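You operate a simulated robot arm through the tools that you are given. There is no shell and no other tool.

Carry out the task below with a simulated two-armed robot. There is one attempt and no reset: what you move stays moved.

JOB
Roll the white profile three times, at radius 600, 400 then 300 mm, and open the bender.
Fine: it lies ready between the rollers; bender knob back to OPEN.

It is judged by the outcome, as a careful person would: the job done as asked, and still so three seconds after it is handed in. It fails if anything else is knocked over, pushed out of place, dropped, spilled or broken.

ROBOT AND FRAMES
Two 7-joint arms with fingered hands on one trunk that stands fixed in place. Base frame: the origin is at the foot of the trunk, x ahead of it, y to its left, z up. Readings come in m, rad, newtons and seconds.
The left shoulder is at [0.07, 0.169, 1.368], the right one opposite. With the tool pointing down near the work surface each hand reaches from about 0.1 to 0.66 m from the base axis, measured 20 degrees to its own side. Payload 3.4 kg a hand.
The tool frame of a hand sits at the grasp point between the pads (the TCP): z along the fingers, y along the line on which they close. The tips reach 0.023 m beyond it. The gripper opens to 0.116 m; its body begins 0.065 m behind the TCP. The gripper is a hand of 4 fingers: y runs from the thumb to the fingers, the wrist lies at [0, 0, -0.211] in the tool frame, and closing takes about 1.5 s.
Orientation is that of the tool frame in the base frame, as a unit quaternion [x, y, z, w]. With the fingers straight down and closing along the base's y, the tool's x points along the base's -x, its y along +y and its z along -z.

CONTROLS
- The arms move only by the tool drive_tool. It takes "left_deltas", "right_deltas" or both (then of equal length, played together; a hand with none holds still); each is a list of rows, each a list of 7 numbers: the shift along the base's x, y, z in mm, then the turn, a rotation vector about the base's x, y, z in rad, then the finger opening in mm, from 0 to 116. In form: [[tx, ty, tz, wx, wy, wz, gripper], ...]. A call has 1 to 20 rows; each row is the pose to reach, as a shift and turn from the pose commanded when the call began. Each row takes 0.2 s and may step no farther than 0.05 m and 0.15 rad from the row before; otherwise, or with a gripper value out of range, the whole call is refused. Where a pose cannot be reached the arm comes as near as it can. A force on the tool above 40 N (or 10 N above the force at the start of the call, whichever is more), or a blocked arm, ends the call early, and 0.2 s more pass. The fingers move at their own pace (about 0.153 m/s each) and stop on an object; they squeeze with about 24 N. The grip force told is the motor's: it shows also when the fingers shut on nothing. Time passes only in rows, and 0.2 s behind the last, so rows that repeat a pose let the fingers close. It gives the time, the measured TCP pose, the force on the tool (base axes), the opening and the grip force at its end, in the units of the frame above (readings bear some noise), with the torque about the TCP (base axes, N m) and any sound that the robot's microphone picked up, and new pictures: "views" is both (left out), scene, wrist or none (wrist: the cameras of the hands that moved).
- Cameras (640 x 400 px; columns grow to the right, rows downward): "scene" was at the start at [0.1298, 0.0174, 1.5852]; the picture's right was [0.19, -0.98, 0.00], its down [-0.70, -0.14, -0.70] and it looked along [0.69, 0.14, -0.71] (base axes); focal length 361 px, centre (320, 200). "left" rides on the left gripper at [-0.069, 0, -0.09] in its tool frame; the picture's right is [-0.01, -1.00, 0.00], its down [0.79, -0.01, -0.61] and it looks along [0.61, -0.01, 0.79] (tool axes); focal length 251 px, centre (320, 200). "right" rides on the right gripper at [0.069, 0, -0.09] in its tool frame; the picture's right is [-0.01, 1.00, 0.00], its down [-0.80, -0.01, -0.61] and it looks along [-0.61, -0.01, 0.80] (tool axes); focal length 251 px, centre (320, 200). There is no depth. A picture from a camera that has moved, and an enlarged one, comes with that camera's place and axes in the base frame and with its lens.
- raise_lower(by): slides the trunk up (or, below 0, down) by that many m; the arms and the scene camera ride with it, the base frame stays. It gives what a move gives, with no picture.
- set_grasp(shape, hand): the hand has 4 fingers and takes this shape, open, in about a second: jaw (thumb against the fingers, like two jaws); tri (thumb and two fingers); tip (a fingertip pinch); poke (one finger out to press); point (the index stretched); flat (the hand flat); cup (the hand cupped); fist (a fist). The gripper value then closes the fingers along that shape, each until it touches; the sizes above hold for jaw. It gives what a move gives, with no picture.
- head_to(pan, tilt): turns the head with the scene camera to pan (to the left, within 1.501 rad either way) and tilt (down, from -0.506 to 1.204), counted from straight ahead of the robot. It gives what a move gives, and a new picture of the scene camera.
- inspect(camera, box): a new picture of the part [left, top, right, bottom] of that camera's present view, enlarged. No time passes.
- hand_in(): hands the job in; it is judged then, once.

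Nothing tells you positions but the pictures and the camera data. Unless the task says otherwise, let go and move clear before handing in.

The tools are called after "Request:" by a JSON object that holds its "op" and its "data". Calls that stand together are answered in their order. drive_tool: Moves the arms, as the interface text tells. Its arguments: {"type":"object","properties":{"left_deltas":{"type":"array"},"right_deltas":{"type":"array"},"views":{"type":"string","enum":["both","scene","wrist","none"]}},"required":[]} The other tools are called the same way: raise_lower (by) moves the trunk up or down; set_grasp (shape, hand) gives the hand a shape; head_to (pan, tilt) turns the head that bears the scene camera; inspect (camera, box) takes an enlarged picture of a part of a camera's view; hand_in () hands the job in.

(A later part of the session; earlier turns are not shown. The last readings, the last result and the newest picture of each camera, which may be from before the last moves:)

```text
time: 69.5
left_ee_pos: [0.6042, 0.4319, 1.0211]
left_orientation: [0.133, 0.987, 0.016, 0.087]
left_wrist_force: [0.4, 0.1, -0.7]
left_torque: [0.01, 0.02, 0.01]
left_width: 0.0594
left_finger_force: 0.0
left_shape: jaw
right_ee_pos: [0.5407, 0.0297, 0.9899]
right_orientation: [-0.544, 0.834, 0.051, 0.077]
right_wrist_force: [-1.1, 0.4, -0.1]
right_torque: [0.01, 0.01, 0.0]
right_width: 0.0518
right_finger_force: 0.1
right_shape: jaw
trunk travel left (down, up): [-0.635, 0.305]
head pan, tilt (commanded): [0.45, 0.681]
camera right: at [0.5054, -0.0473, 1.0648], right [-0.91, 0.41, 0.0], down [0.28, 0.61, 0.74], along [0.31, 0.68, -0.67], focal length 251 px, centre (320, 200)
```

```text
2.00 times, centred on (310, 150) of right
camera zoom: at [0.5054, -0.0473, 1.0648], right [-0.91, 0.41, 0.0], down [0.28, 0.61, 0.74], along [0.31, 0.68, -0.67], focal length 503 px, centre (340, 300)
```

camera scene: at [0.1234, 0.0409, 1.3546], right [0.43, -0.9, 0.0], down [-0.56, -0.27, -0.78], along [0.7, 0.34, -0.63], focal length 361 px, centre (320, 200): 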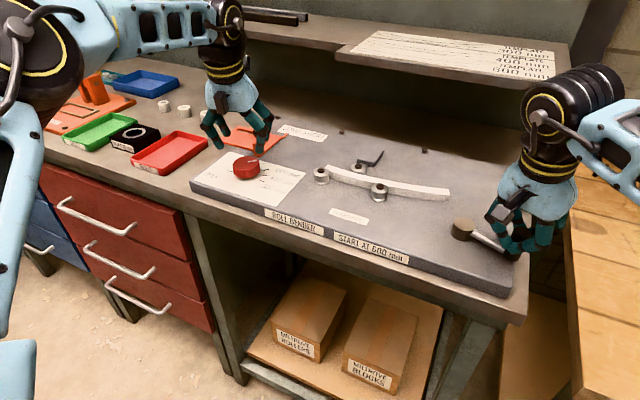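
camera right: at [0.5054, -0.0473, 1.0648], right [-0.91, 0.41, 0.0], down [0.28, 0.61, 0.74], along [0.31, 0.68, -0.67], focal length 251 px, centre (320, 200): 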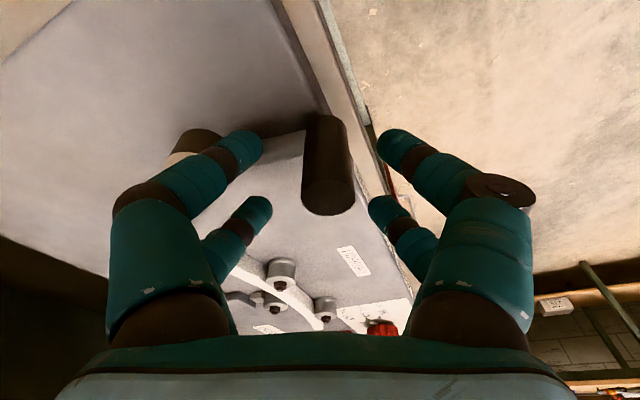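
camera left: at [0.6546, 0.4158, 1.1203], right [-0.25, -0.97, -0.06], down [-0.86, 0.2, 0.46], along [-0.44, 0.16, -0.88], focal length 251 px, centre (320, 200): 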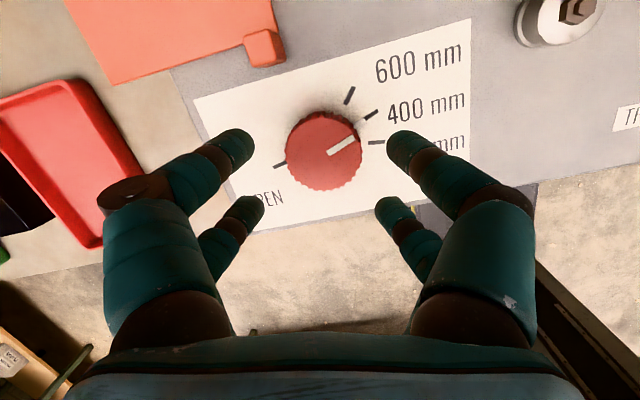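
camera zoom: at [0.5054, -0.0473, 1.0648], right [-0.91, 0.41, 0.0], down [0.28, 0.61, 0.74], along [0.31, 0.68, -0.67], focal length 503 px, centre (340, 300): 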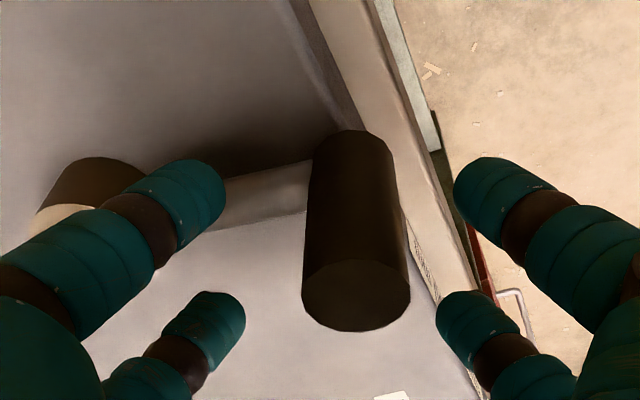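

The hand now faces along the path at 66° yaw. The handle is about 5 mm off centre, so I'll shift and close.

Request:
{"op": "drive_tool", "data": {"right_deltas": [[-3, -1.5, 0, 0, 0, 0, 50], [-5, -3, 0, 0, 0, 0, 40], [-5, -3, 0, 0, 0, 0, 25], [-5, -3, 0, 0, 0, 0, 10], [-5, -3, 0, 0, 0, 0, 2], [-5, -3, 0, 0, 0, 0, 2]], "views": "none"}}

Request:
{"op": "inspect", "data": {"camera": "right", "box": [150, 50, 470, 250]}}

```text
time: 70.9
left_ee_pos: [0.6051, 0.4335, 1.0205]
left_orientation: [0.133, 0.987, 0.018, 0.087]
left_wrist_force: [-0.4, -0.2, 0.4]
left_torque: [-0.02, -0.01, 0.03]
left_width: 0.0595
left_finger_force: 0.2
left_shape: jaw
right_ee_pos: [0.5366, 0.0262, 0.9895]
right_orientation: [-0.542, 0.835, 0.05, 0.078]
right_wrist_force: [-1.5, -1.4, -2.0]
right_torque: [-0.03, 0.0, 0.01]
right_width: 0.0
right_finger_force: 23.6
right_shape: jaw
trunk travel left (down, up): [-0.635, 0.305]
head pan, tilt (commanded): [0.45, 0.681]
```

```text
2.00 times, centred on (310, 150) of right
camera zoom: at [0.5009, -0.051, 1.0646], right [-0.91, 0.42, 0.0], down [0.28, 0.61, 0.74], along [0.31, 0.68, -0.67], focal length 503 px, centre (340, 300)
```

zoom: 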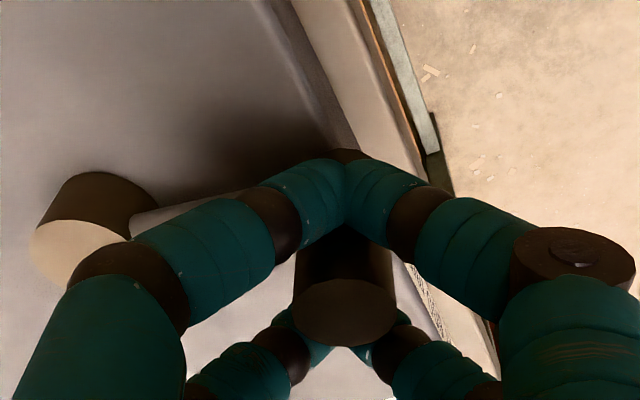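

The handle is centred in the cage. I'll continue clockwise for 35° with the hand turning along with the crank.

Request:
{"op": "drive_tool", "data": {"right_deltas": [[1.3, 7.0, 0, 0, 0, -0.064, 2], [3.2, 13.9, 0, 0, 0, -0.128, 2], [5.7, 20.5, 0, 0, 0, -0.192, 2], [8.7, 27.0, 0, 0, 0, -0.256, 2], [12.3, 33.1, 0, 0, 0, -0.32, 2], [16.5, 38.9, 0, 0, 0, -0.384, 2], [21.1, 44.3, 0, 0, 0, -0.448, 2]], "views": "none"}}

Request:
{"op": "inspect", "data": {"camera": "scene", "box": [240, 120, 480, 270]}}

Request:
{"op": "inspect", "data": {"camera": "right", "box": [150, 50, 470, 250]}}

```text
time: 72.5
left_ee_pos: [0.6042, 0.4332, 1.0214]
left_orientation: [0.133, 0.987, 0.017, 0.087]
left_wrist_force: [0.5, -0.3, -0.2]
left_torque: [0.0, -0.03, 0.0]
left_width: 0.059
left_finger_force: 0.0
left_shape: jaw
right_ee_pos: [0.5571, 0.0713, 0.9894]
right_orientation: [-0.343, 0.935, 0.032, 0.088]
right_wrist_force: [-2.7, -1.5, -1.0]
right_torque: [0.02, 0.02, -0.02]
right_width: 0.0
right_finger_force: 24.5
right_shape: jaw
trunk travel left (down, up): [-0.635, 0.305]
head pan, tilt (commanded): [0.45, 0.681]
```

```text
2.67 times, centred on (360, 195) of scene
camera zoom: at [0.127, 0.0393, 1.3542], right [0.43, -0.9, 0.0], down [-0.57, -0.27, -0.78], along [0.7, 0.34, -0.63], focal length 964 px, centre (213, 213)
```

zoom: 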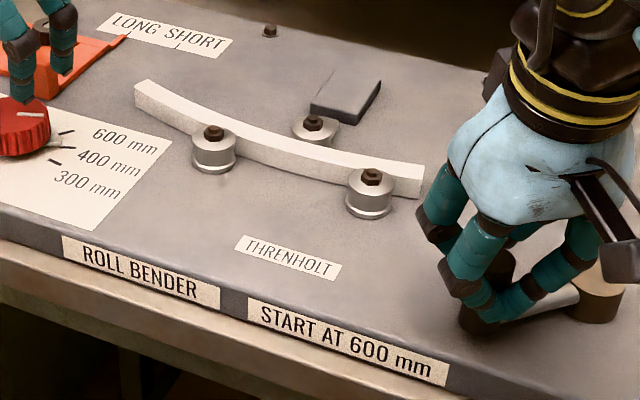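

```text
2.00 times, centred on (310, 150) of right
camera zoom: at [0.4913, 0.0162, 1.0651], right [-0.64, 0.77, 0.0], down [0.51, 0.43, 0.74], along [0.57, 0.48, -0.67], focal length 503 px, centre (340, 300)
```

zoom: 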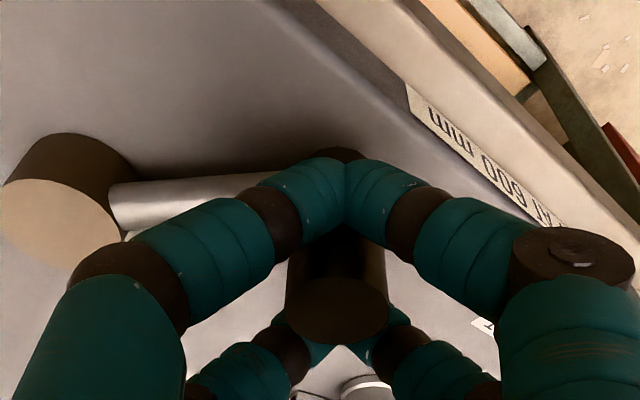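

Turning the hand with the crank works very smoothly, at about 3 N. I'll carry on toward the start position at about 113°.

Request:
{"op": "drive_tool", "data": {"right_deltas": [[5.1, 5.0, 0, 0, 0, -0.064, 2], [10.6, 9.5, 0, 0, 0, -0.128, 2], [16.4, 13.5, 0, 0, 0, -0.192, 2], [20.0, 15.6, 0, 0, 0, -0.25, 2], [24.0, 17.7, 0, 0, 0, -0.28, 2]], "views": "none"}}

Request:
{"op": "inspect", "data": {"camera": "scene", "box": [240, 120, 480, 270]}}

Request:
{"op": "inspect", "data": {"camera": "right", "box": [150, 50, 470, 250]}}

```text
time: 73.7
left_ee_pos: [0.6048, 0.4336, 1.0214]
left_orientation: [0.132, 0.987, 0.018, 0.088]
left_wrist_force: [-0.4, 0.5, -0.1]
left_torque: [0.02, -0.04, 0.03]
left_width: 0.0593
left_finger_force: 0.1
left_shape: jaw
right_ee_pos: [0.5816, 0.089, 0.9892]
right_orientation: [-0.207, 0.974, 0.018, 0.091]
right_wrist_force: [-4.6, -1.7, -1.5]
right_torque: [-0.03, 0.1, -0.02]
right_width: 0.0
right_finger_force: 23.7
right_shape: jaw
trunk travel left (down, up): [-0.635, 0.305]
head pan, tilt (commanded): [0.45, 0.681]
```

```text
2.67 times, centred on (360, 195) of scene
camera zoom: at [0.1264, 0.0389, 1.3543], right [0.43, -0.9, 0.0], down [-0.57, -0.27, -0.78], along [0.7, 0.34, -0.63], focal length 964 px, centre (213, 213)
```

zoom: 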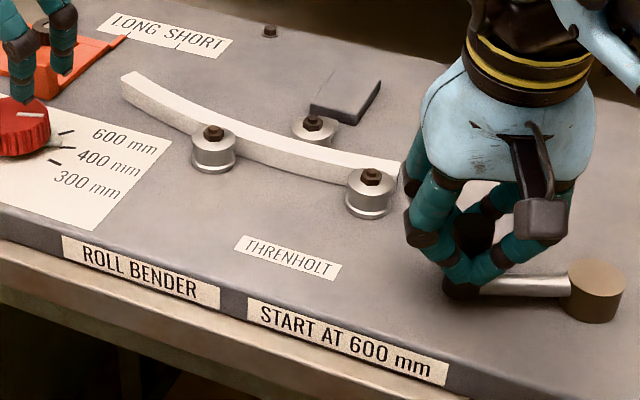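

```text
2.00 times, centred on (310, 150) of right
camera zoom: at [0.5032, 0.0547, 1.0655], right [-0.4, 0.92, 0.0], down [0.61, 0.27, 0.74], along [0.68, 0.3, -0.67], focal length 503 px, centre (340, 300)
```

zoom: 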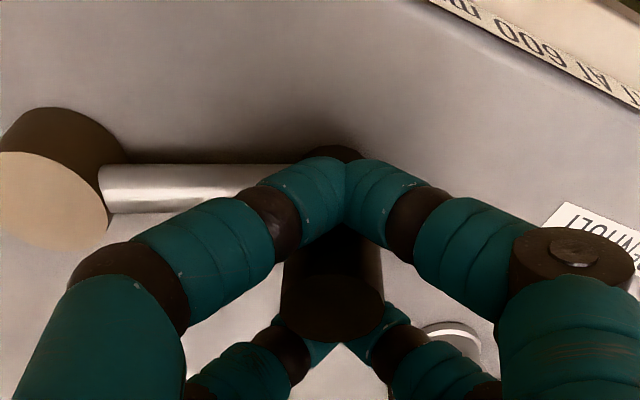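

It's nearly back at the start end. I'll finish with small steps until I feel the stop.

Request:
{"op": "drive_tool", "data": {"right_deltas": [[3.0, 1.3, 0, 0, 0, 0, 2], [6.0, 2.5, 0, 0, 0, 0, 2], [9.0, 3.6, 0, 0, 0, 0, 2], [12.0, 4.6, 0, 0, 0, 0, 2]], "views": "none"}}

Request:
{"op": "inspect", "data": {"camera": "scene", "box": [240, 120, 480, 270]}}

```text
time: 74.7
left_ee_pos: [0.6019, 0.4318, 1.0225]
left_orientation: [0.132, 0.987, 0.018, 0.089]
left_wrist_force: [0.5, 0.5, -1.3]
left_torque: [-0.01, -0.01, -0.02]
left_width: 0.0593
left_finger_force: 0.0
left_shape: jaw
right_ee_pos: [0.5866, 0.0921, 0.9906]
right_orientation: [-0.209, 0.973, 0.02, 0.092]
right_wrist_force: [-14.4, -3.0, -2.8]
right_torque: [-0.07, 0.25, -0.04]
right_width: 0.0001
right_finger_force: 24.7
right_shape: jaw
right hand out of reach, approached as far as the arm can: row 4
trunk travel left (down, up): [-0.635, 0.305]
head pan, tilt (commanded): [0.45, 0.681]
```

```text
2.67 times, centred on (360, 195) of scene
camera zoom: at [0.1241, 0.0379, 1.3545], right [0.43, -0.9, 0.0], down [-0.56, -0.27, -0.78], along [0.7, 0.34, -0.63], focal length 964 px, centre (213, 213)
```

zoom: 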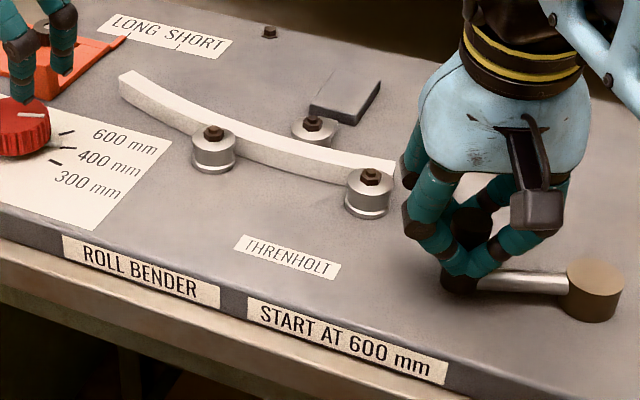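

The arm reports its reach limit with a 14 N push. I'll zoom in to check whether the crank and profile are really back at the start position.

Request:
{"op": "inspect", "data": {"camera": "scene", "box": [380, 190, 500, 265]}}

Request:
{"op": "inspect", "data": {"camera": "scene", "box": [270, 130, 430, 230]}}

Request:
{"op": "inspect", "data": {"camera": "right", "box": [100, 40, 420, 240]}}

```text
5.33 times, centred on (440, 228) of scene
camera zoom: at [0.1241, 0.0379, 1.3545], right [0.43, -0.9, 0.0], down [-0.56, -0.27, -0.78], along [0.7, 0.34, -0.63], focal length 1927 px, centre (-320, 53)
```

zoom: 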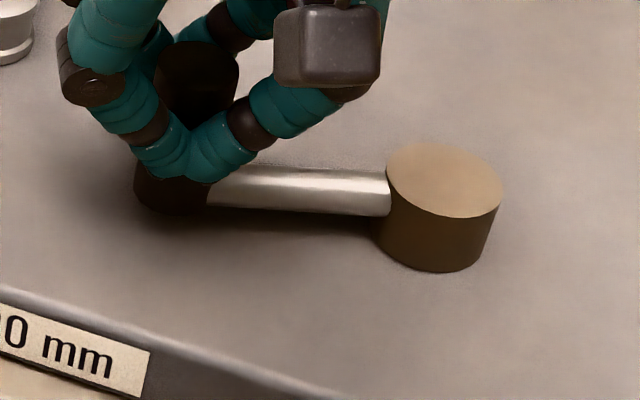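

```text
4.00 times, centred on (350, 180) of scene
camera zoom: at [0.1241, 0.0379, 1.3545], right [0.43, -0.9, 0.0], down [-0.56, -0.27, -0.78], along [0.7, 0.34, -0.63], focal length 1445 px, centre (200, 280)
```

zoom: 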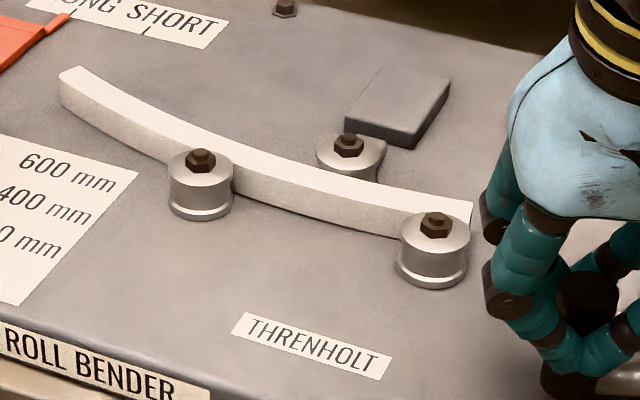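

```text
2.00 times, centred on (260, 140) of right
camera zoom: at [0.5087, 0.0569, 1.0655], right [-0.4, 0.92, 0.0], down [0.61, 0.27, 0.75], along [0.68, 0.3, -0.67], focal length 503 px, centre (440, 320)
```

zoom: 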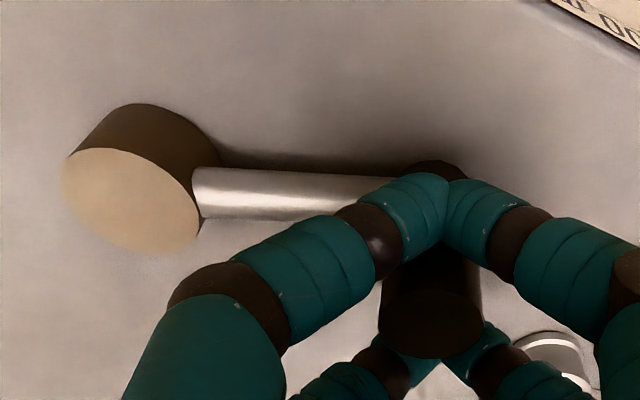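

The profile's right end is back at its starting offset, so pass two looks complete. To be sure I'll add about 8° of tilt for reach and press gently toward the stop once more.

Request:
{"op": "drive_tool", "data": {"right_deltas": [[-1, 0, 0, 0.0285, -0.064, 0, 2], [0, 0, 0, 0.057, -0.128, 0, 2], [2, 1, 0, 0.057, -0.128, 0, 2], [4, 2, 0, 0.057, -0.128, 0, 2], [6, 2.6, 0, 0.057, -0.128, 0, 2]], "views": "none"}}

Request:
{"op": "inspect", "data": {"camera": "scene", "box": [270, 130, 430, 230]}}

```text
time: 75.7
left_ee_pos: [0.6002, 0.43, 1.025]
left_orientation: [0.134, 0.987, 0.019, 0.09]
left_wrist_force: [0.4, -0.6, -0.3]
left_torque: [0.02, -0.03, -0.03]
left_width: 0.0591
left_finger_force: 0.0
left_shape: jaw
right_ee_pos: [0.5846, 0.09, 0.9911]
right_orientation: [-0.208, 0.965, 0.033, 0.156]
right_wrist_force: [-26.5, -9.9, 2.7]
right_torque: [-0.26, 0.69, -0.02]
right_width: 0.0
right_finger_force: 23.8
right_shape: jaw
trunk travel left (down, up): [-0.635, 0.305]
head pan, tilt (commanded): [0.45, 0.681]
stopped in row 5 (right hand): the force on the tool passed its limit at 42 N (the readings are from after the stop); the commanded pose is now the measured one
```

```text
4.00 times, centred on (350, 180) of scene
camera zoom: at [0.1203, 0.0358, 1.3553], right [0.43, -0.9, 0.0], down [-0.56, -0.27, -0.78], along [0.7, 0.34, -0.62], focal length 1445 px, centre (200, 280)
```

zoom: 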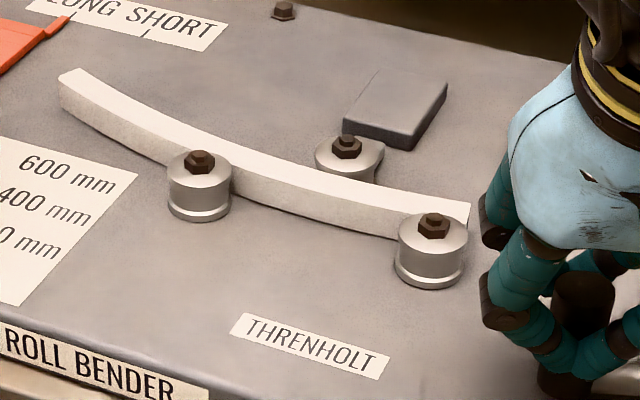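

Blocked at 42 N with no further profile movement, so the 400 pass is complete. I'll relax the right hand, turn the left hand back to +15° yaw and lower it onto the knob for the 300 setting.

Request:
{"op": "drive_tool", "data": {"left_deltas": [[0, 0, 0, -0.0111, -0.0053, 0.1294, 62], [0, 0, 0, -0.0221, -0.0107, 0.2587, 62], [0, 0, 0, -0.0332, -0.016, 0.388, 62], [0, 0, 0, -0.0442, -0.0213, 0.517, 62], [0, 0, 0, -0.0442, -0.0213, 0.517, 62], [0, 0, -14, -0.0442, -0.0213, 0.517, 62], [0, 0, -28, -0.0442, -0.0213, 0.517, 62], [0, 0, -42, -0.0442, -0.0213, 0.517, 62], [0, 0, -55, -0.0442, -0.0213, 0.517, 62], [0, 0, -55, -0.0442, -0.0213, 0.517, 62]], "right_deltas": [[-2, -1, 0, 0, 0, 0, 2], [-4, -2, 0, 0, 0, 0, 2], [-5, -2.5, 0, 0, 0, 0, 2], [-5, -2.5, 0, 0, 0, 0, 2], [-5, -2.5, 0, 0, 0, 0, 2], [-5, -2.5, 0, 0, 0, 0, 2], [-5, -2.5, 0, 0, 0, 0, 2], [-5, -2.5, 0, 0, 0, 0, 2], [-5, -2.5, 0, 0, 0, 0, 2], [-5, -2.5, 0, 0, 0, 0, 2]], "views": "wrist"}}

```text
time: 77.9
left_ee_pos: [0.6039, 0.4327, 0.9665]
left_orientation: [-0.126, 0.987, 0.018, 0.095]
left_wrist_force: [0.7, -0.3, 1.0]
left_torque: [-0.01, 0.01, 0.0]
left_width: 0.0618
left_finger_force: 0.1
left_shape: jaw
right_ee_pos: [0.5842, 0.0898, 0.9906]
right_orientation: [-0.207, 0.965, 0.033, 0.158]
right_wrist_force: [-7.9, -2.8, 6.9]
right_torque: [-0.13, 0.25, -0.05]
right_width: 0.0
right_finger_force: 23.7
right_shape: jaw
trunk travel left (down, up): [-0.635, 0.305]
head pan, tilt (commanded): [0.45, 0.681]
camera right: at [0.4976, 0.0517, 1.0533], right [-0.4, 0.91, 0.0], down [0.51, 0.23, 0.83], along [0.76, 0.33, -0.56], focal length 251 px, centre (320, 200)
camera left: at [0.6523, 0.4457, 1.0677], right [0.26, -0.97, -0.01], down [-0.86, -0.24, 0.44], along [-0.43, -0.11, -0.9], focal length 251 px, centre (320, 200)
```

right: 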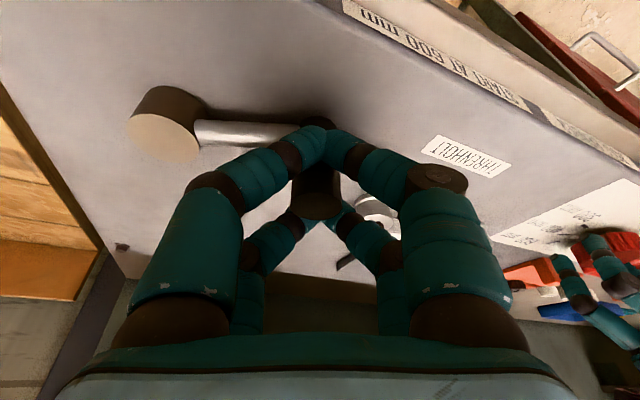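
left: 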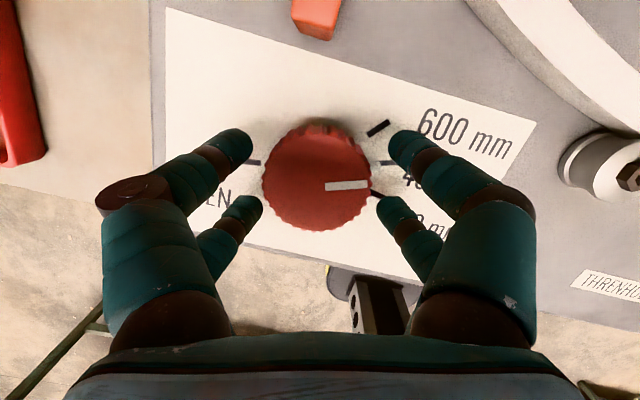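

The left hand is around the knob, with the pointer at 400. I'll ease the right hand off a little more, then close and turn 30° clockwise to 300.

Request:
{"op": "drive_tool", "data": {"left_deltas": [[0, 0, 0, 0, 0, 0, 62], [0, 0, 0, 0, 0, 0, 62], [0, 0, 0, 0, 0, 0, 62], [0, 0, 0, 0, 0, 0, 48], [0, 0, 0, 0, 0, 0, 34], [0, 0, 0, 0, 0, 0, 20], [0, 0, 0, 0, 0, 0, 20], [0, 0, 0, 0, 0, 0, 20], [0, 0, 0, 0.0111, 0.0053, -0.1294, 20], [0, 0, 0, 0.0221, 0.0107, -0.2587, 20], [0, 0, 0, 0.0332, 0.016, -0.388, 20], [0, 0, 0, 0.0442, 0.0213, -0.517, 20], [0, 0, 0, 0.0442, 0.0213, -0.517, 20]], "right_deltas": [[-2, -1, 0, 0, 0, 0, 2], [-4, -2, 0, 0, 0, 0, 2], [-4, -2, 0, 0, 0, 0, 2], [-4, -2, 0, 0, 0, 0, 2], [-4, -2, 0, 0, 0, 0, 2], [-4, -2, 0, 0, 0, 0, 2], [-4, -2, 0, 0, 0, 0, 2], [-4, -2, 0, 0, 0, 0, 2], [-4, -2, 0, 0, 0, 0, 2], [-4, -2, 0, 0, 0, 0, 2], [-4, -2, 0, 0, 0, 0, 2], [-4, -2, 0, 0, 0, 0, 2], [-4, -2, 0, 0, 0, 0, 2]], "views": "wrist"}}

Request:
{"op": "inspect", "data": {"camera": "left", "box": [200, 60, 440, 260]}}

```text
time: 80.7
left_ee_pos: [0.6064, 0.4328, 0.9661]
left_orientation: [0.134, 0.987, 0.016, 0.087]
left_wrist_force: [5.0, -3.2, -1.8]
left_torque: [-0.62, 0.05, -0.03]
left_width: 0.0304
left_finger_force: 24.1
left_shape: jaw
right_ee_pos: [0.5822, 0.0891, 0.9887]
right_orientation: [-0.207, 0.965, 0.032, 0.156]
right_wrist_force: [-1.4, 1.4, 5.3]
right_torque: [0.01, 0.1, 0.01]
right_width: 0.0
right_finger_force: 24.1
right_shape: jaw
trunk travel left (down, up): [-0.635, 0.305]
head pan, tilt (commanded): [0.45, 0.681]
camera right: at [0.4961, 0.0501, 1.0515], right [-0.4, 0.91, 0.0], down [0.52, 0.23, 0.83], along [0.76, 0.33, -0.56], focal length 251 px, centre (320, 200)
camera left: at [0.6545, 0.4152, 1.0645], right [-0.25, -0.97, -0.06], down [-0.86, 0.2, 0.46], along [-0.44, 0.17, -0.88], focal length 251 px, centre (320, 200)
```

right: 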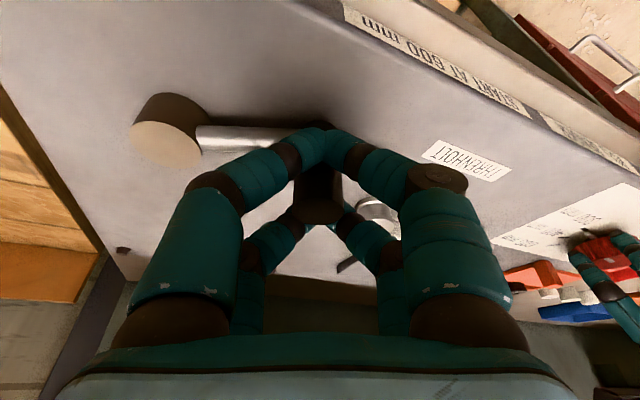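
left: 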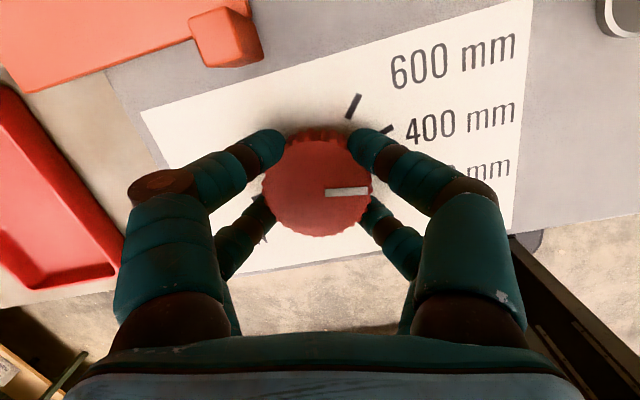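

```text
2.00 times, centred on (320, 160) of left
camera zoom: at [0.6545, 0.4152, 1.0645], right [-0.25, -0.97, -0.06], down [-0.86, 0.2, 0.46], along [-0.44, 0.17, -0.88], focal length 503 px, centre (320, 280)
```

zoom: 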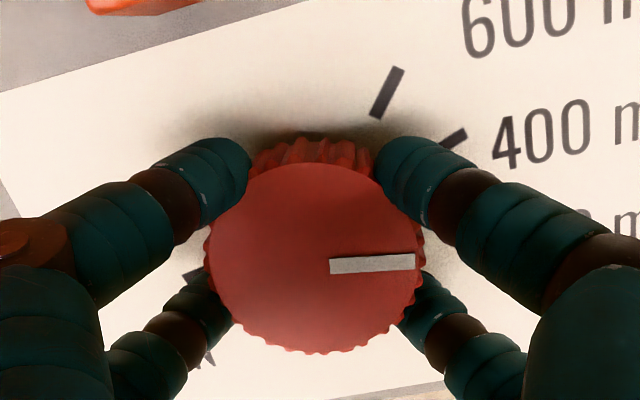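

The pointer appears to be on 300. I'll release, lift off and verify.

Request:
{"op": "drive_tool", "data": {"left_deltas": [[0, 0, 0, 0, 0, 0, 32], [0, 0, 0, 0, 0, 0, 40], [0, 0, 0, 0, 0, 0, 50], [0, 0, 0, 0, 0, 0, 60], [0, 0, 12, 0, 0, 0, 60], [0, 0, 26, 0, 0, 0, 60], [0, 0, 40, 0, 0, 0, 60], [0, 0, 55, 0, 0, 0, 60], [0, 0, 55, 0, 0, 0, 60]], "views": "wrist"}}

Request:
{"op": "inspect", "data": {"camera": "left", "box": [220, 60, 420, 220]}}

Request:
{"op": "inspect", "data": {"camera": "scene", "box": [200, 110, 440, 260]}}

```text
time: 82.7
left_ee_pos: [0.603, 0.432, 1.0224]
left_orientation: [0.132, 0.987, 0.017, 0.087]
left_wrist_force: [0.6, -0.2, 0.0]
left_torque: [-0.02, 0.03, 0.0]
left_width: 0.0593
left_finger_force: 0.1
left_shape: jaw
right_ee_pos: [0.5817, 0.0893, 0.9894]
right_orientation: [-0.208, 0.965, 0.034, 0.156]
right_wrist_force: [0.6, -0.8, 1.6]
right_torque: [-0.06, 0.05, 0.0]
right_width: 0.0
right_finger_force: 24.0
right_shape: jaw
trunk travel left (down, up): [-0.635, 0.305]
head pan, tilt (commanded): [0.45, 0.681]
camera left: at [0.6528, 0.4147, 1.1202], right [-0.25, -0.97, -0.06], down [-0.86, 0.2, 0.46], along [-0.44, 0.16, -0.88], focal length 251 px, centre (320, 200)
```

left: 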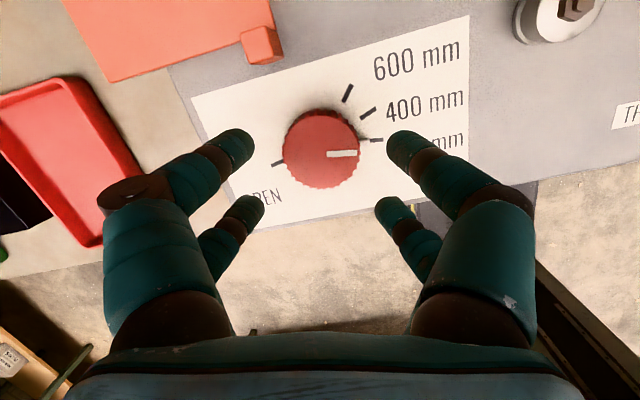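

```text
2.50 times, centred on (320, 140) of left
camera zoom: at [0.6528, 0.4147, 1.1202], right [-0.25, -0.97, -0.06], down [-0.86, 0.2, 0.46], along [-0.44, 0.16, -0.88], focal length 629 px, centre (320, 350)
```

zoom: 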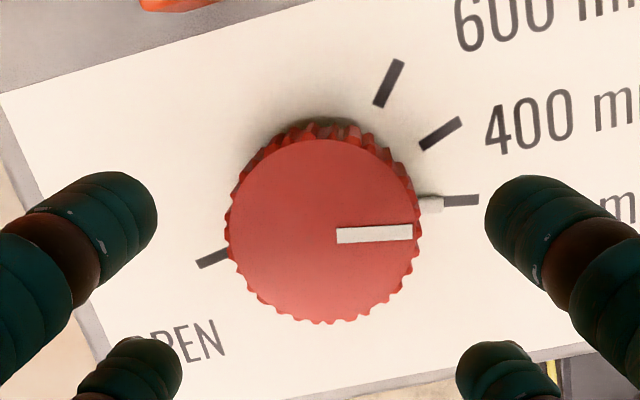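

```text
2.67 times, centred on (320, 185) of scene
camera zoom: at [0.1271, 0.0388, 1.3543], right [0.43, -0.9, 0.0], down [-0.57, -0.27, -0.78], along [0.7, 0.34, -0.63], focal length 964 px, centre (320, 240)
```

zoom: 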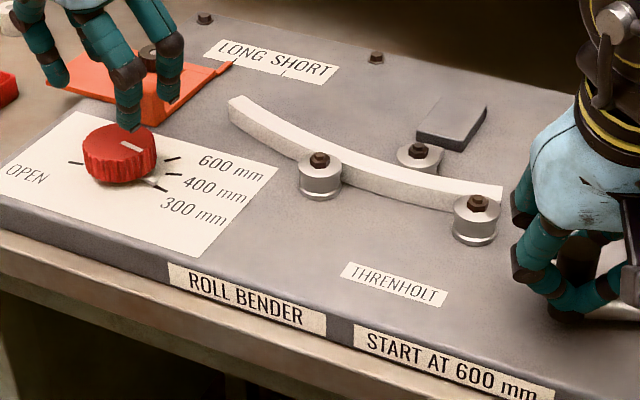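

The knob is on 300. Now the third pass: I'll start counter-clockwise again with the handle caged, first easing the tilt back so the far pair engages well.

Request:
{"op": "drive_tool", "data": {"right_deltas": [[-1.5, -0.8, 0, -0.0285, 0.064, 0, 2], [-3, -1.7, 0, -0.057, 0.128, 0, 2], [-6.9, -5.2, 0, -0.057, 0.128, 0, 2], [-12.7, -9.2, 0, -0.057, 0.128, 0, 2], [-18.2, -13.7, 0, -0.057, 0.128, 0, 2]], "views": "none"}}

Request:
{"op": "inspect", "data": {"camera": "scene", "box": [240, 120, 480, 270]}}

Request:
{"op": "inspect", "data": {"camera": "right", "box": [150, 50, 470, 250]}}

```text
time: 83.9
left_ee_pos: [0.6048, 0.4339, 1.0206]
left_orientation: [0.132, 0.987, 0.017, 0.086]
left_wrist_force: [0.3, -0.6, -0.6]
left_torque: [0.03, 0.03, -0.02]
left_width: 0.0594
left_finger_force: 0.1
left_shape: jaw
right_ee_pos: [0.5634, 0.0765, 0.9885]
right_orientation: [-0.21, 0.974, 0.018, 0.087]
right_wrist_force: [2.7, 5.7, -1.2]
right_torque: [0.06, -0.07, 0.06]
right_width: 0.0002
right_finger_force: 24.2
right_shape: jaw
trunk travel left (down, up): [-0.635, 0.305]
head pan, tilt (commanded): [0.45, 0.681]
```

```text
2.67 times, centred on (360, 195) of scene
camera zoom: at [0.1281, 0.0401, 1.3541], right [0.44, -0.9, 0.0], down [-0.57, -0.27, -0.78], along [0.7, 0.34, -0.63], focal length 964 px, centre (213, 213)
```

zoom: 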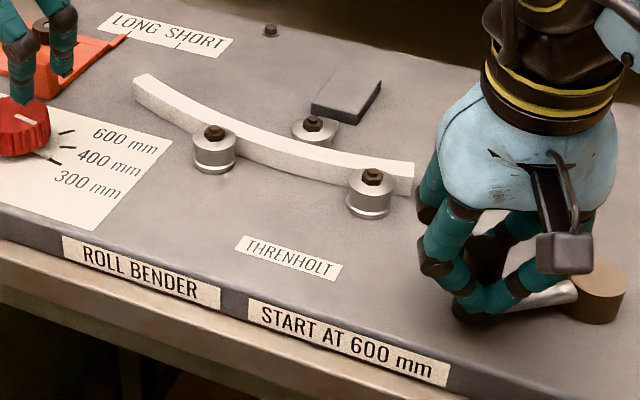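

```text
2.00 times, centred on (310, 150) of right
camera zoom: at [0.4863, 0.042, 1.064], right [-0.4, 0.91, 0.0], down [0.62, 0.27, 0.74], along [0.68, 0.3, -0.67], focal length 503 px, centre (340, 300)
```

zoom: 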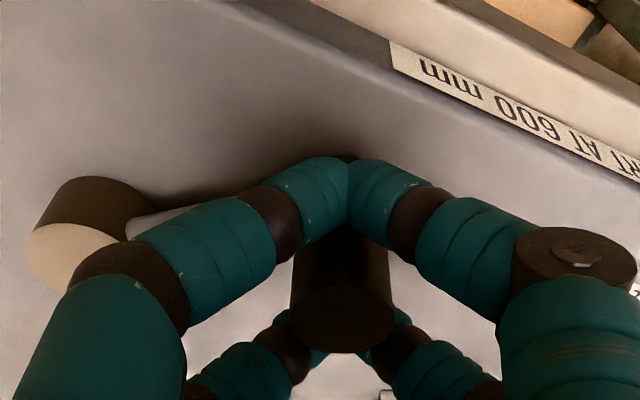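

The profile is feeding right again. I'll go on counter-clockwise for 40°, turning the hand along with the crank.

Request:
{"op": "drive_tool", "data": {"right_deltas": [[-5.1, -5.0, 0, 0, 0, 0.09, 2], [-9.7, -10.4, 0, 0, 0, 0.18, 2], [-13.9, -16.2, 0, 0, 0, 0.27, 2], [-17.5, -22.3, 0, 0, 0, 0.36, 2], [-20.5, -28.8, 0, 0, 0, 0.45, 2], [-23.0, -35.4, 0, 0, 0, 0.54, 2], [-24.9, -42.3, 0, 0, 0, 0.63, 2], [-26.2, -49.3, 0, 0, 0, 0.72, 2]], "views": "none"}}

Request:
{"op": "inspect", "data": {"camera": "scene", "box": [240, 120, 480, 270]}}

Request:
{"op": "inspect", "data": {"camera": "right", "box": [150, 50, 470, 250]}}

```text
time: 85.7
left_ee_pos: [0.6026, 0.4329, 1.0208]
left_orientation: [0.133, 0.987, 0.017, 0.088]
left_wrist_force: [0.3, 0.2, -1.3]
left_torque: [-0.01, -0.02, -0.02]
left_width: 0.0592
left_finger_force: 0.0
left_shape: jaw
right_ee_pos: [0.5373, 0.0256, 0.9885]
right_orientation: [-0.54, 0.837, 0.048, 0.075]
right_wrist_force: [-3.4, 4.1, -1.7]
right_torque: [-0.02, 0.01, 0.05]
right_width: 0.0
right_finger_force: 23.6
right_shape: jaw
trunk travel left (down, up): [-0.635, 0.305]
head pan, tilt (commanded): [0.45, 0.681]
```

```text
2.67 times, centred on (360, 195) of scene
camera zoom: at [0.1269, 0.039, 1.3543], right [0.43, -0.9, 0.0], down [-0.57, -0.27, -0.78], along [0.7, 0.34, -0.63], focal length 964 px, centre (213, 213)
```

zoom: 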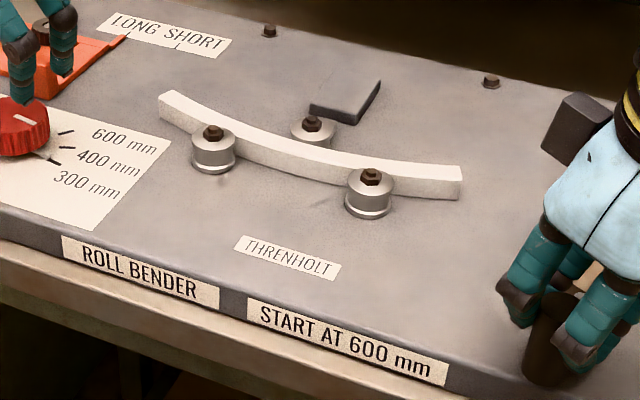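

```text
2.00 times, centred on (310, 150) of right
camera zoom: at [0.5022, -0.051, 1.0644], right [-0.91, 0.42, 0.0], down [0.28, 0.61, 0.74], along [0.31, 0.67, -0.67], focal length 503 px, centre (340, 300)
```

zoom: 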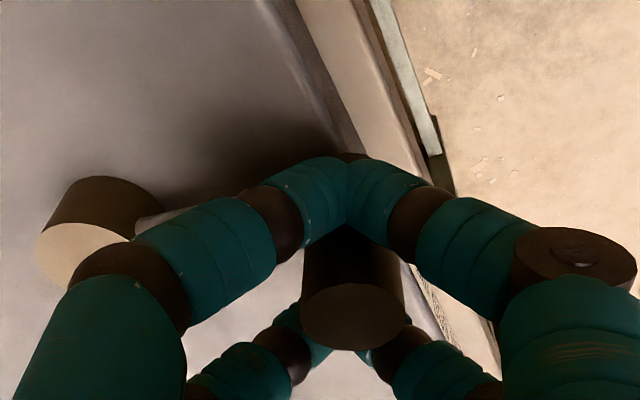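

Going smoothly at about 5 N, with the profile roughly midway. I'll continue counter-clockwise, letting the yaw follow as far as the wrist allows.

Request:
{"op": "drive_tool", "data": {"right_deltas": [[-0.7, -7.0, 0, 0, 0, 0.06, 2], [-0.8, -14.1, 0, 0, 0, 0.12, 2], [-0.2, -21.2, 0, 0, 0, 0.18, 2], [1.0, -28.2, 0, 0, 0, 0.24, 2], [2.8, -35.1, 0, 0, 0, 0.3, 2], [5.1, -41.8, 0, 0, 0, 0.36, 2]], "views": "none"}}

Request:
{"op": "inspect", "data": {"camera": "scene", "box": [240, 120, 480, 270]}}

Request:
{"op": "inspect", "data": {"camera": "right", "box": [150, 50, 470, 250]}}

```text
time: 87.1
left_ee_pos: [0.6028, 0.4339, 1.0226]
left_orientation: [0.132, 0.987, 0.017, 0.087]
left_wrist_force: [0.4, 0.2, 0.8]
left_torque: [0.0, 0.0, 0.0]
left_width: 0.0595
left_finger_force: 0.0
left_shape: jaw
right_ee_pos: [0.5409, -0.0165, 0.9873]
right_orientation: [-0.681, 0.727, 0.061, 0.067]
right_wrist_force: [-2.1, 3.4, 0.8]
right_torque: [0.03, 0.04, 0.03]
right_width: 0.0
right_finger_force: 23.9
right_shape: jaw
trunk travel left (down, up): [-0.635, 0.305]
head pan, tilt (commanded): [0.45, 0.681]
```

```text
2.67 times, centred on (360, 195) of scene
camera zoom: at [0.1266, 0.0404, 1.3542], right [0.43, -0.9, 0.0], down [-0.57, -0.27, -0.78], along [0.7, 0.34, -0.63], focal length 964 px, centre (213, 213)
```

zoom: 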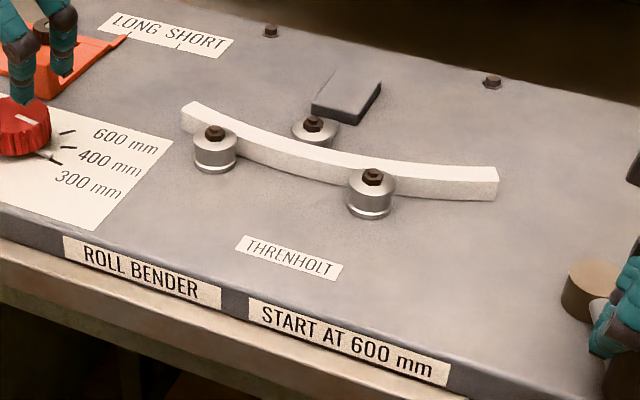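

```text
2.00 times, centred on (310, 150) of right
camera zoom: at [0.5346, -0.1, 1.0638], right [-1.0, 0.07, 0.0], down [0.05, 0.67, 0.74], along [0.05, 0.74, -0.67], focal length 503 px, centre (340, 300)
```

zoom: 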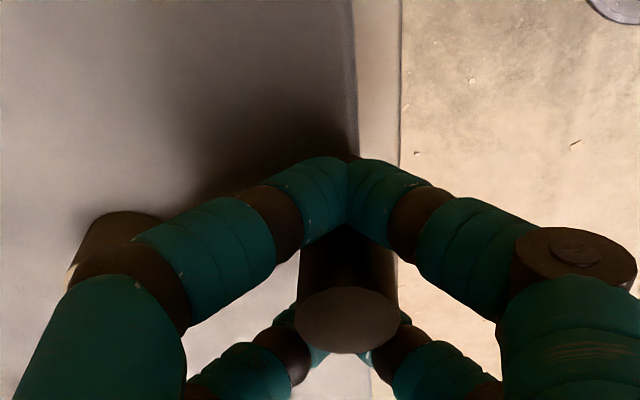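

Still only about 4 N, with the yaw at 86°. I'll carry on another 30°.

Request:
{"op": "drive_tool", "data": {"right_deltas": [[3.0, -6.5, 0, 0, 0, 0.07, 2], [6.5, -12.7, 0, 0, 0, 0.14, 2], [10.5, -18.5, 0, 0, 0, 0.21, 2], [15.0, -24.0, 0, 0, 0, 0.28, 2], [20.0, -29.1, 0, 0, 0, 0.35, 2], [25.4, -33.7, 0, 0, 0, 0.42, 2]], "views": "none"}}

Request:
{"op": "inspect", "data": {"camera": "scene", "box": [240, 120, 480, 270]}}

Request:
{"op": "inspect", "data": {"camera": "right", "box": [150, 50, 470, 250]}}

Request:
{"op": "inspect", "data": {"camera": "scene", "box": [400, 60, 640, 330]}}

```text
time: 88.5
left_ee_pos: [0.6032, 0.4328, 1.021]
left_orientation: [0.133, 0.987, 0.016, 0.087]
left_wrist_force: [0.8, 0.2, 0.4]
left_torque: [0.05, 0.01, 0.0]
left_width: 0.0595
left_finger_force: 0.1
left_shape: jaw
right_ee_pos: [0.568, -0.0499, 0.9885]
right_orientation: [0.817, -0.569, -0.073, -0.052]
right_wrist_force: [-6.1, 2.1, -2.6]
right_torque: [-0.04, 0.05, 0.07]
right_width: 0.0001
right_finger_force: 24.4
right_shape: jaw
trunk travel left (down, up): [-0.635, 0.305]
head pan, tilt (commanded): [0.45, 0.681]
```

```text
2.67 times, centred on (360, 195) of scene
camera zoom: at [0.1267, 0.0391, 1.3542], right [0.43, -0.9, 0.0], down [-0.57, -0.27, -0.78], along [0.7, 0.34, -0.63], focal length 964 px, centre (213, 213)
```

zoom: 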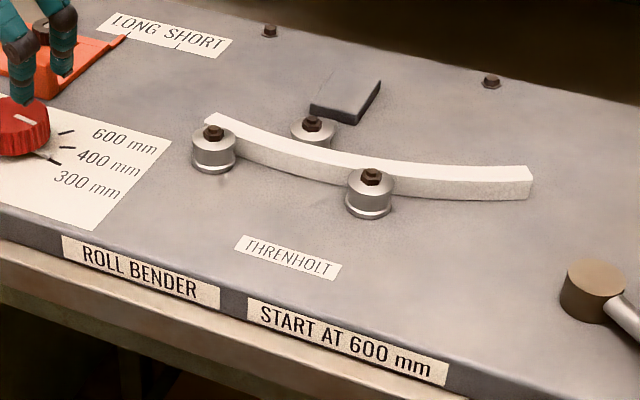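

```text
2.00 times, centred on (310, 150) of right
camera zoom: at [0.596, -0.1286, 1.0642], right [-0.94, -0.34, 0.0], down [-0.23, 0.63, 0.74], along [-0.25, 0.7, -0.67], focal length 503 px, centre (340, 300)
```

zoom: 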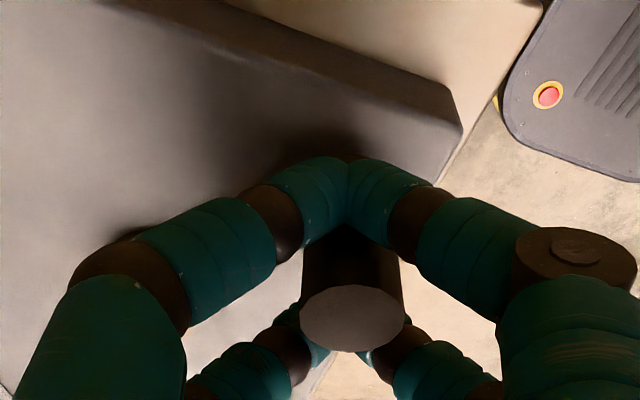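

```text
1.48 times, centred on (520, 195) of scene
camera zoom: at [0.1267, 0.0391, 1.3542], right [0.43, -0.9, 0.0], down [-0.57, -0.27, -0.78], along [0.7, 0.34, -0.63], focal length 535 px, centre (24, 207)
```

zoom: 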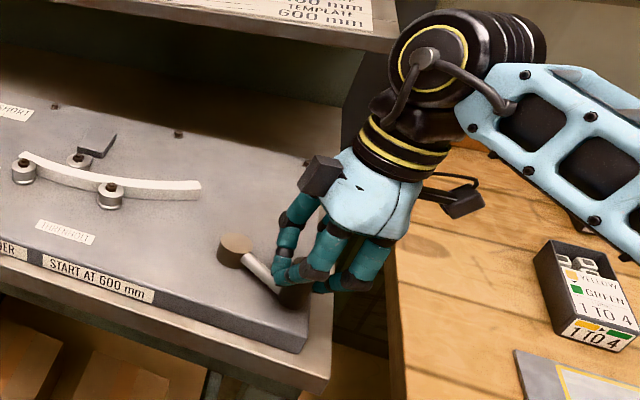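

The hand is well clear of everything and the profile is almost through. I'll finish the pass in smaller steps toward the end stop.

Request:
{"op": "drive_tool", "data": {"right_deltas": [[3.0, -2.2, 0, 0, 0, 0.04, 2], [5.8, -4.2, 0, 0, 0, 0.08, 2], [8.8, -6.1, 0, 0, 0, 0.12, 2], [11.9, -7.8, 0, 0, 0, 0.16, 2], [15.1, -9.4, 0, 0, 0, 0.2, 2], [18.4, -10.8, 0, 0, 0, 0.22, 2]], "views": "none"}}

Request:
{"op": "inspect", "data": {"camera": "scene", "box": [240, 120, 480, 270]}}

```text
time: 89.9
left_ee_pos: [0.6037, 0.4318, 1.0221]
left_orientation: [0.133, 0.987, 0.016, 0.087]
left_wrist_force: [0.2, -0.7, -0.1]
left_torque: [0.0, -0.01, -0.03]
left_width: 0.0593
left_finger_force: 0.1
left_shape: jaw
right_ee_pos: [0.5872, -0.0606, 0.9887]
right_orientation: [0.875, -0.476, -0.078, -0.043]
right_wrist_force: [-2.9, 0.4, 0.3]
right_torque: [0.03, 0.04, 0.05]
right_width: 0.0
right_finger_force: 24.4
right_shape: jaw
trunk travel left (down, up): [-0.635, 0.305]
head pan, tilt (commanded): [0.45, 0.681]
```

```text
2.67 times, centred on (360, 195) of scene
camera zoom: at [0.1266, 0.0391, 1.3543], right [0.43, -0.9, 0.0], down [-0.57, -0.27, -0.78], along [0.7, 0.34, -0.63], focal length 964 px, centre (213, 213)
```

zoom: 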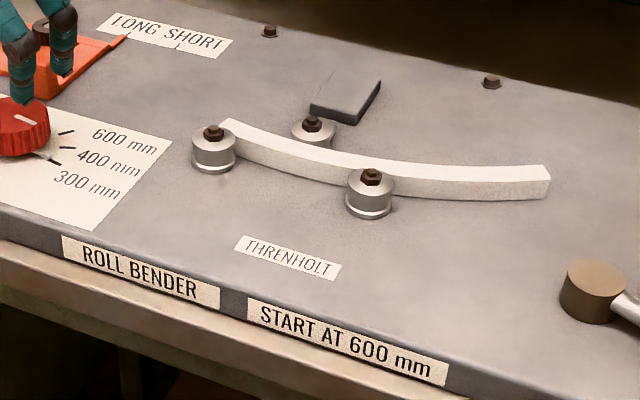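

It's a few millimetres short of the end position seen in pass one. I'll go on with small steps until the stop.

Request:
{"op": "drive_tool", "data": {"right_deltas": [[3.3, -1.3, 0, 0, 0, 0, 2], [6.6, -2.5, 0, 0, 0, 0, 2], [10.0, -3.5, 0, 0, 0, 0, 2], [13.5, -4.4, 0, 0, 0, 0, 2]], "views": "none"}}

Request:
{"op": "inspect", "data": {"camera": "scene", "box": [240, 120, 480, 270]}}

Request:
{"op": "inspect", "data": {"camera": "right", "box": [150, 50, 470, 250]}}

```text
time: 90.9
left_ee_pos: [0.599, 0.4357, 1.0221]
left_orientation: [0.132, 0.987, 0.016, 0.089]
left_wrist_force: [-0.7, 0.0, -0.2]
left_torque: [-0.02, 0.03, 0.0]
left_width: 0.0593
left_finger_force: 0.1
left_shape: jaw
right_ee_pos: [0.5952, -0.0616, 0.9899]
right_orientation: [0.876, -0.474, -0.078, -0.043]
right_wrist_force: [-20.7, 10.7, -4.9]
right_torque: [0.08, 0.08, -0.04]
right_width: 0.0
right_finger_force: 24.3
right_shape: jaw
trunk travel left (down, up): [-0.635, 0.305]
head pan, tilt (commanded): [0.45, 0.681]
```

```text
2.67 times, centred on (360, 195) of scene
camera zoom: at [0.1221, 0.0423, 1.3545], right [0.44, -0.9, 0.0], down [-0.56, -0.28, -0.78], along [0.7, 0.34, -0.63], focal length 964 px, centre (213, 213)
```

zoom: 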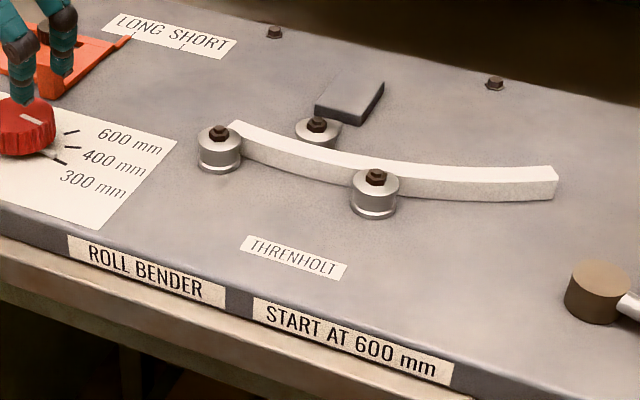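

```text
2.00 times, centred on (310, 150) of right
camera zoom: at [0.6396, -0.1316, 1.0657], right [-0.84, -0.54, 0.0], down [-0.36, 0.57, 0.74], along [-0.4, 0.62, -0.67], focal length 503 px, centre (340, 300)
```

zoom: 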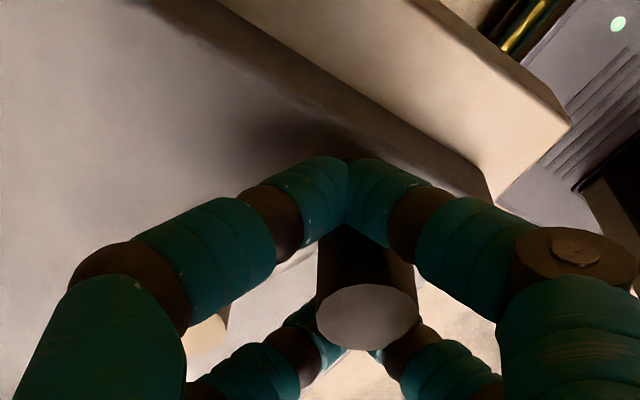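

The profile is at the same end position as after pass one, and the force has risen to 23 N. One last small push will confirm the stop.

Request:
{"op": "drive_tool", "data": {"right_deltas": [[2.5, -0.8, 0, 0, 0, 0, 2], [5.0, -1.5, 0, 0, 0, 0, 2], [6.5, -1.9, 0, 0, 0, 0, 2]], "views": "none"}}

Request:
{"op": "inspect", "data": {"camera": "scene", "box": [240, 120, 480, 270]}}

```text
time: 91.5
left_ee_pos: [0.5995, 0.4338, 1.0226]
left_orientation: [0.132, 0.987, 0.017, 0.088]
left_wrist_force: [-0.3, -0.8, 0.1]
left_torque: [0.01, -0.01, 0.01]
left_width: 0.0595
left_finger_force: 0.1
left_shape: jaw
right_ee_pos: [0.5987, -0.0591, 0.9915]
right_orientation: [0.877, -0.471, -0.082, -0.044]
right_wrist_force: [-24.7, 18.4, -0.9]
right_torque: [0.14, 0.1, -0.2]
right_width: 0.0003
right_finger_force: 23.8
right_shape: jaw
trunk travel left (down, up): [-0.635, 0.305]
head pan, tilt (commanded): [0.45, 0.681]
stopped in row 3 (right hand): the force on the tool passed its limit at 42 N (the readings are from after the stop); the commanded pose is now the measured one
```

```text
2.67 times, centred on (360, 195) of scene
camera zoom: at [0.1227, 0.0413, 1.3549], right [0.43, -0.9, 0.0], down [-0.56, -0.28, -0.78], along [0.7, 0.34, -0.63], focal length 964 px, centre (213, 213)
```

zoom: 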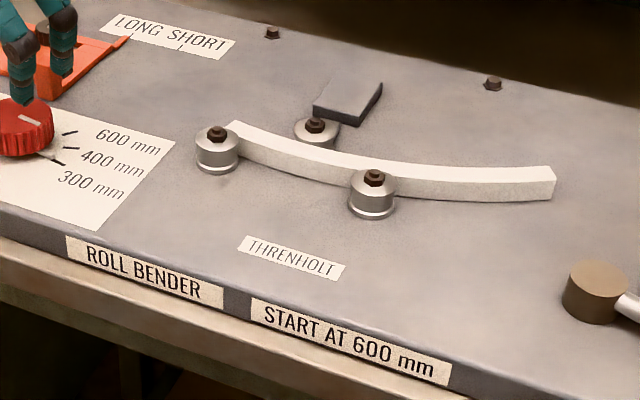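

The stop is confirmed and all three passes are done. I'll relax the right hand, open it, lift it straight off the crank and check that the handle stays put.

Request:
{"op": "drive_tool", "data": {"right_deltas": [[-3, 1.5, 0, 0, 0, 0, 2], [-6, 3, 0, 0, 0, 0, 2], [-8, 3.5, 0, 0, 0, 0, 6], [-8, 3.5, 0, 0, 0, 0, 25], [-8, 3.5, 0, 0, 0, 0, 50], [-8, 3.5, 0, 0, 0, 0, 60], [-8, 3.5, 15, 0, 0, 0, 60], [-8, 3.5, 35, 0, 0, 0, 60], [-8, 3.5, 60, 0, 0, 0, 60], [-8, 3.5, 90, 0, 0, 0, 60], [-8, 3.5, 110, 0, 0, 0, 60]], "views": "both"}}

```text
time: 93.9
left_ee_pos: [0.6026, 0.4332, 1.0199]
left_orientation: [0.133, 0.987, 0.017, 0.088]
left_wrist_force: [0.7, 0.3, 1.3]
left_torque: [0.0, 0.01, -0.01]
left_width: 0.0594
left_finger_force: 0.1
left_shape: jaw
right_ee_pos: [0.5836, -0.0627, 1.0948]
right_orientation: [0.876, -0.474, -0.081, -0.043]
right_wrist_force: [0.2, 0.4, -1.1]
right_torque: [0.01, 0.03, -0.04]
right_width: 0.0595
right_finger_force: 0.0
right_shape: jaw
right hand out of reach, approached as far as the arm can: row 10, 11
trunk travel left (down, up): [-0.635, 0.305]
head pan, tilt (commanded): [0.45, 0.681]
camera scene: at [0.127, 0.0387, 1.3542], right [0.43, -0.9, 0.0], down [-0.57, -0.27, -0.78], along [0.7, 0.34, -0.63], focal length 361 px, centre (320, 200)
camera right: at [0.6283, -0.1341, 1.1702], right [-0.84, -0.54, 0.0], down [-0.36, 0.57, 0.74], along [-0.4, 0.62, -0.67], focal length 251 px, centre (320, 200)
```

scene: 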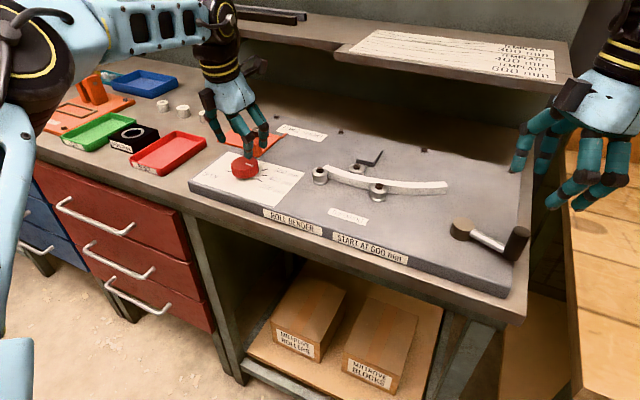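
right: 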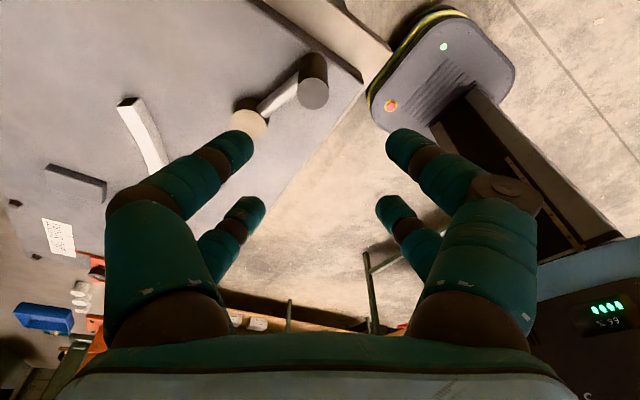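

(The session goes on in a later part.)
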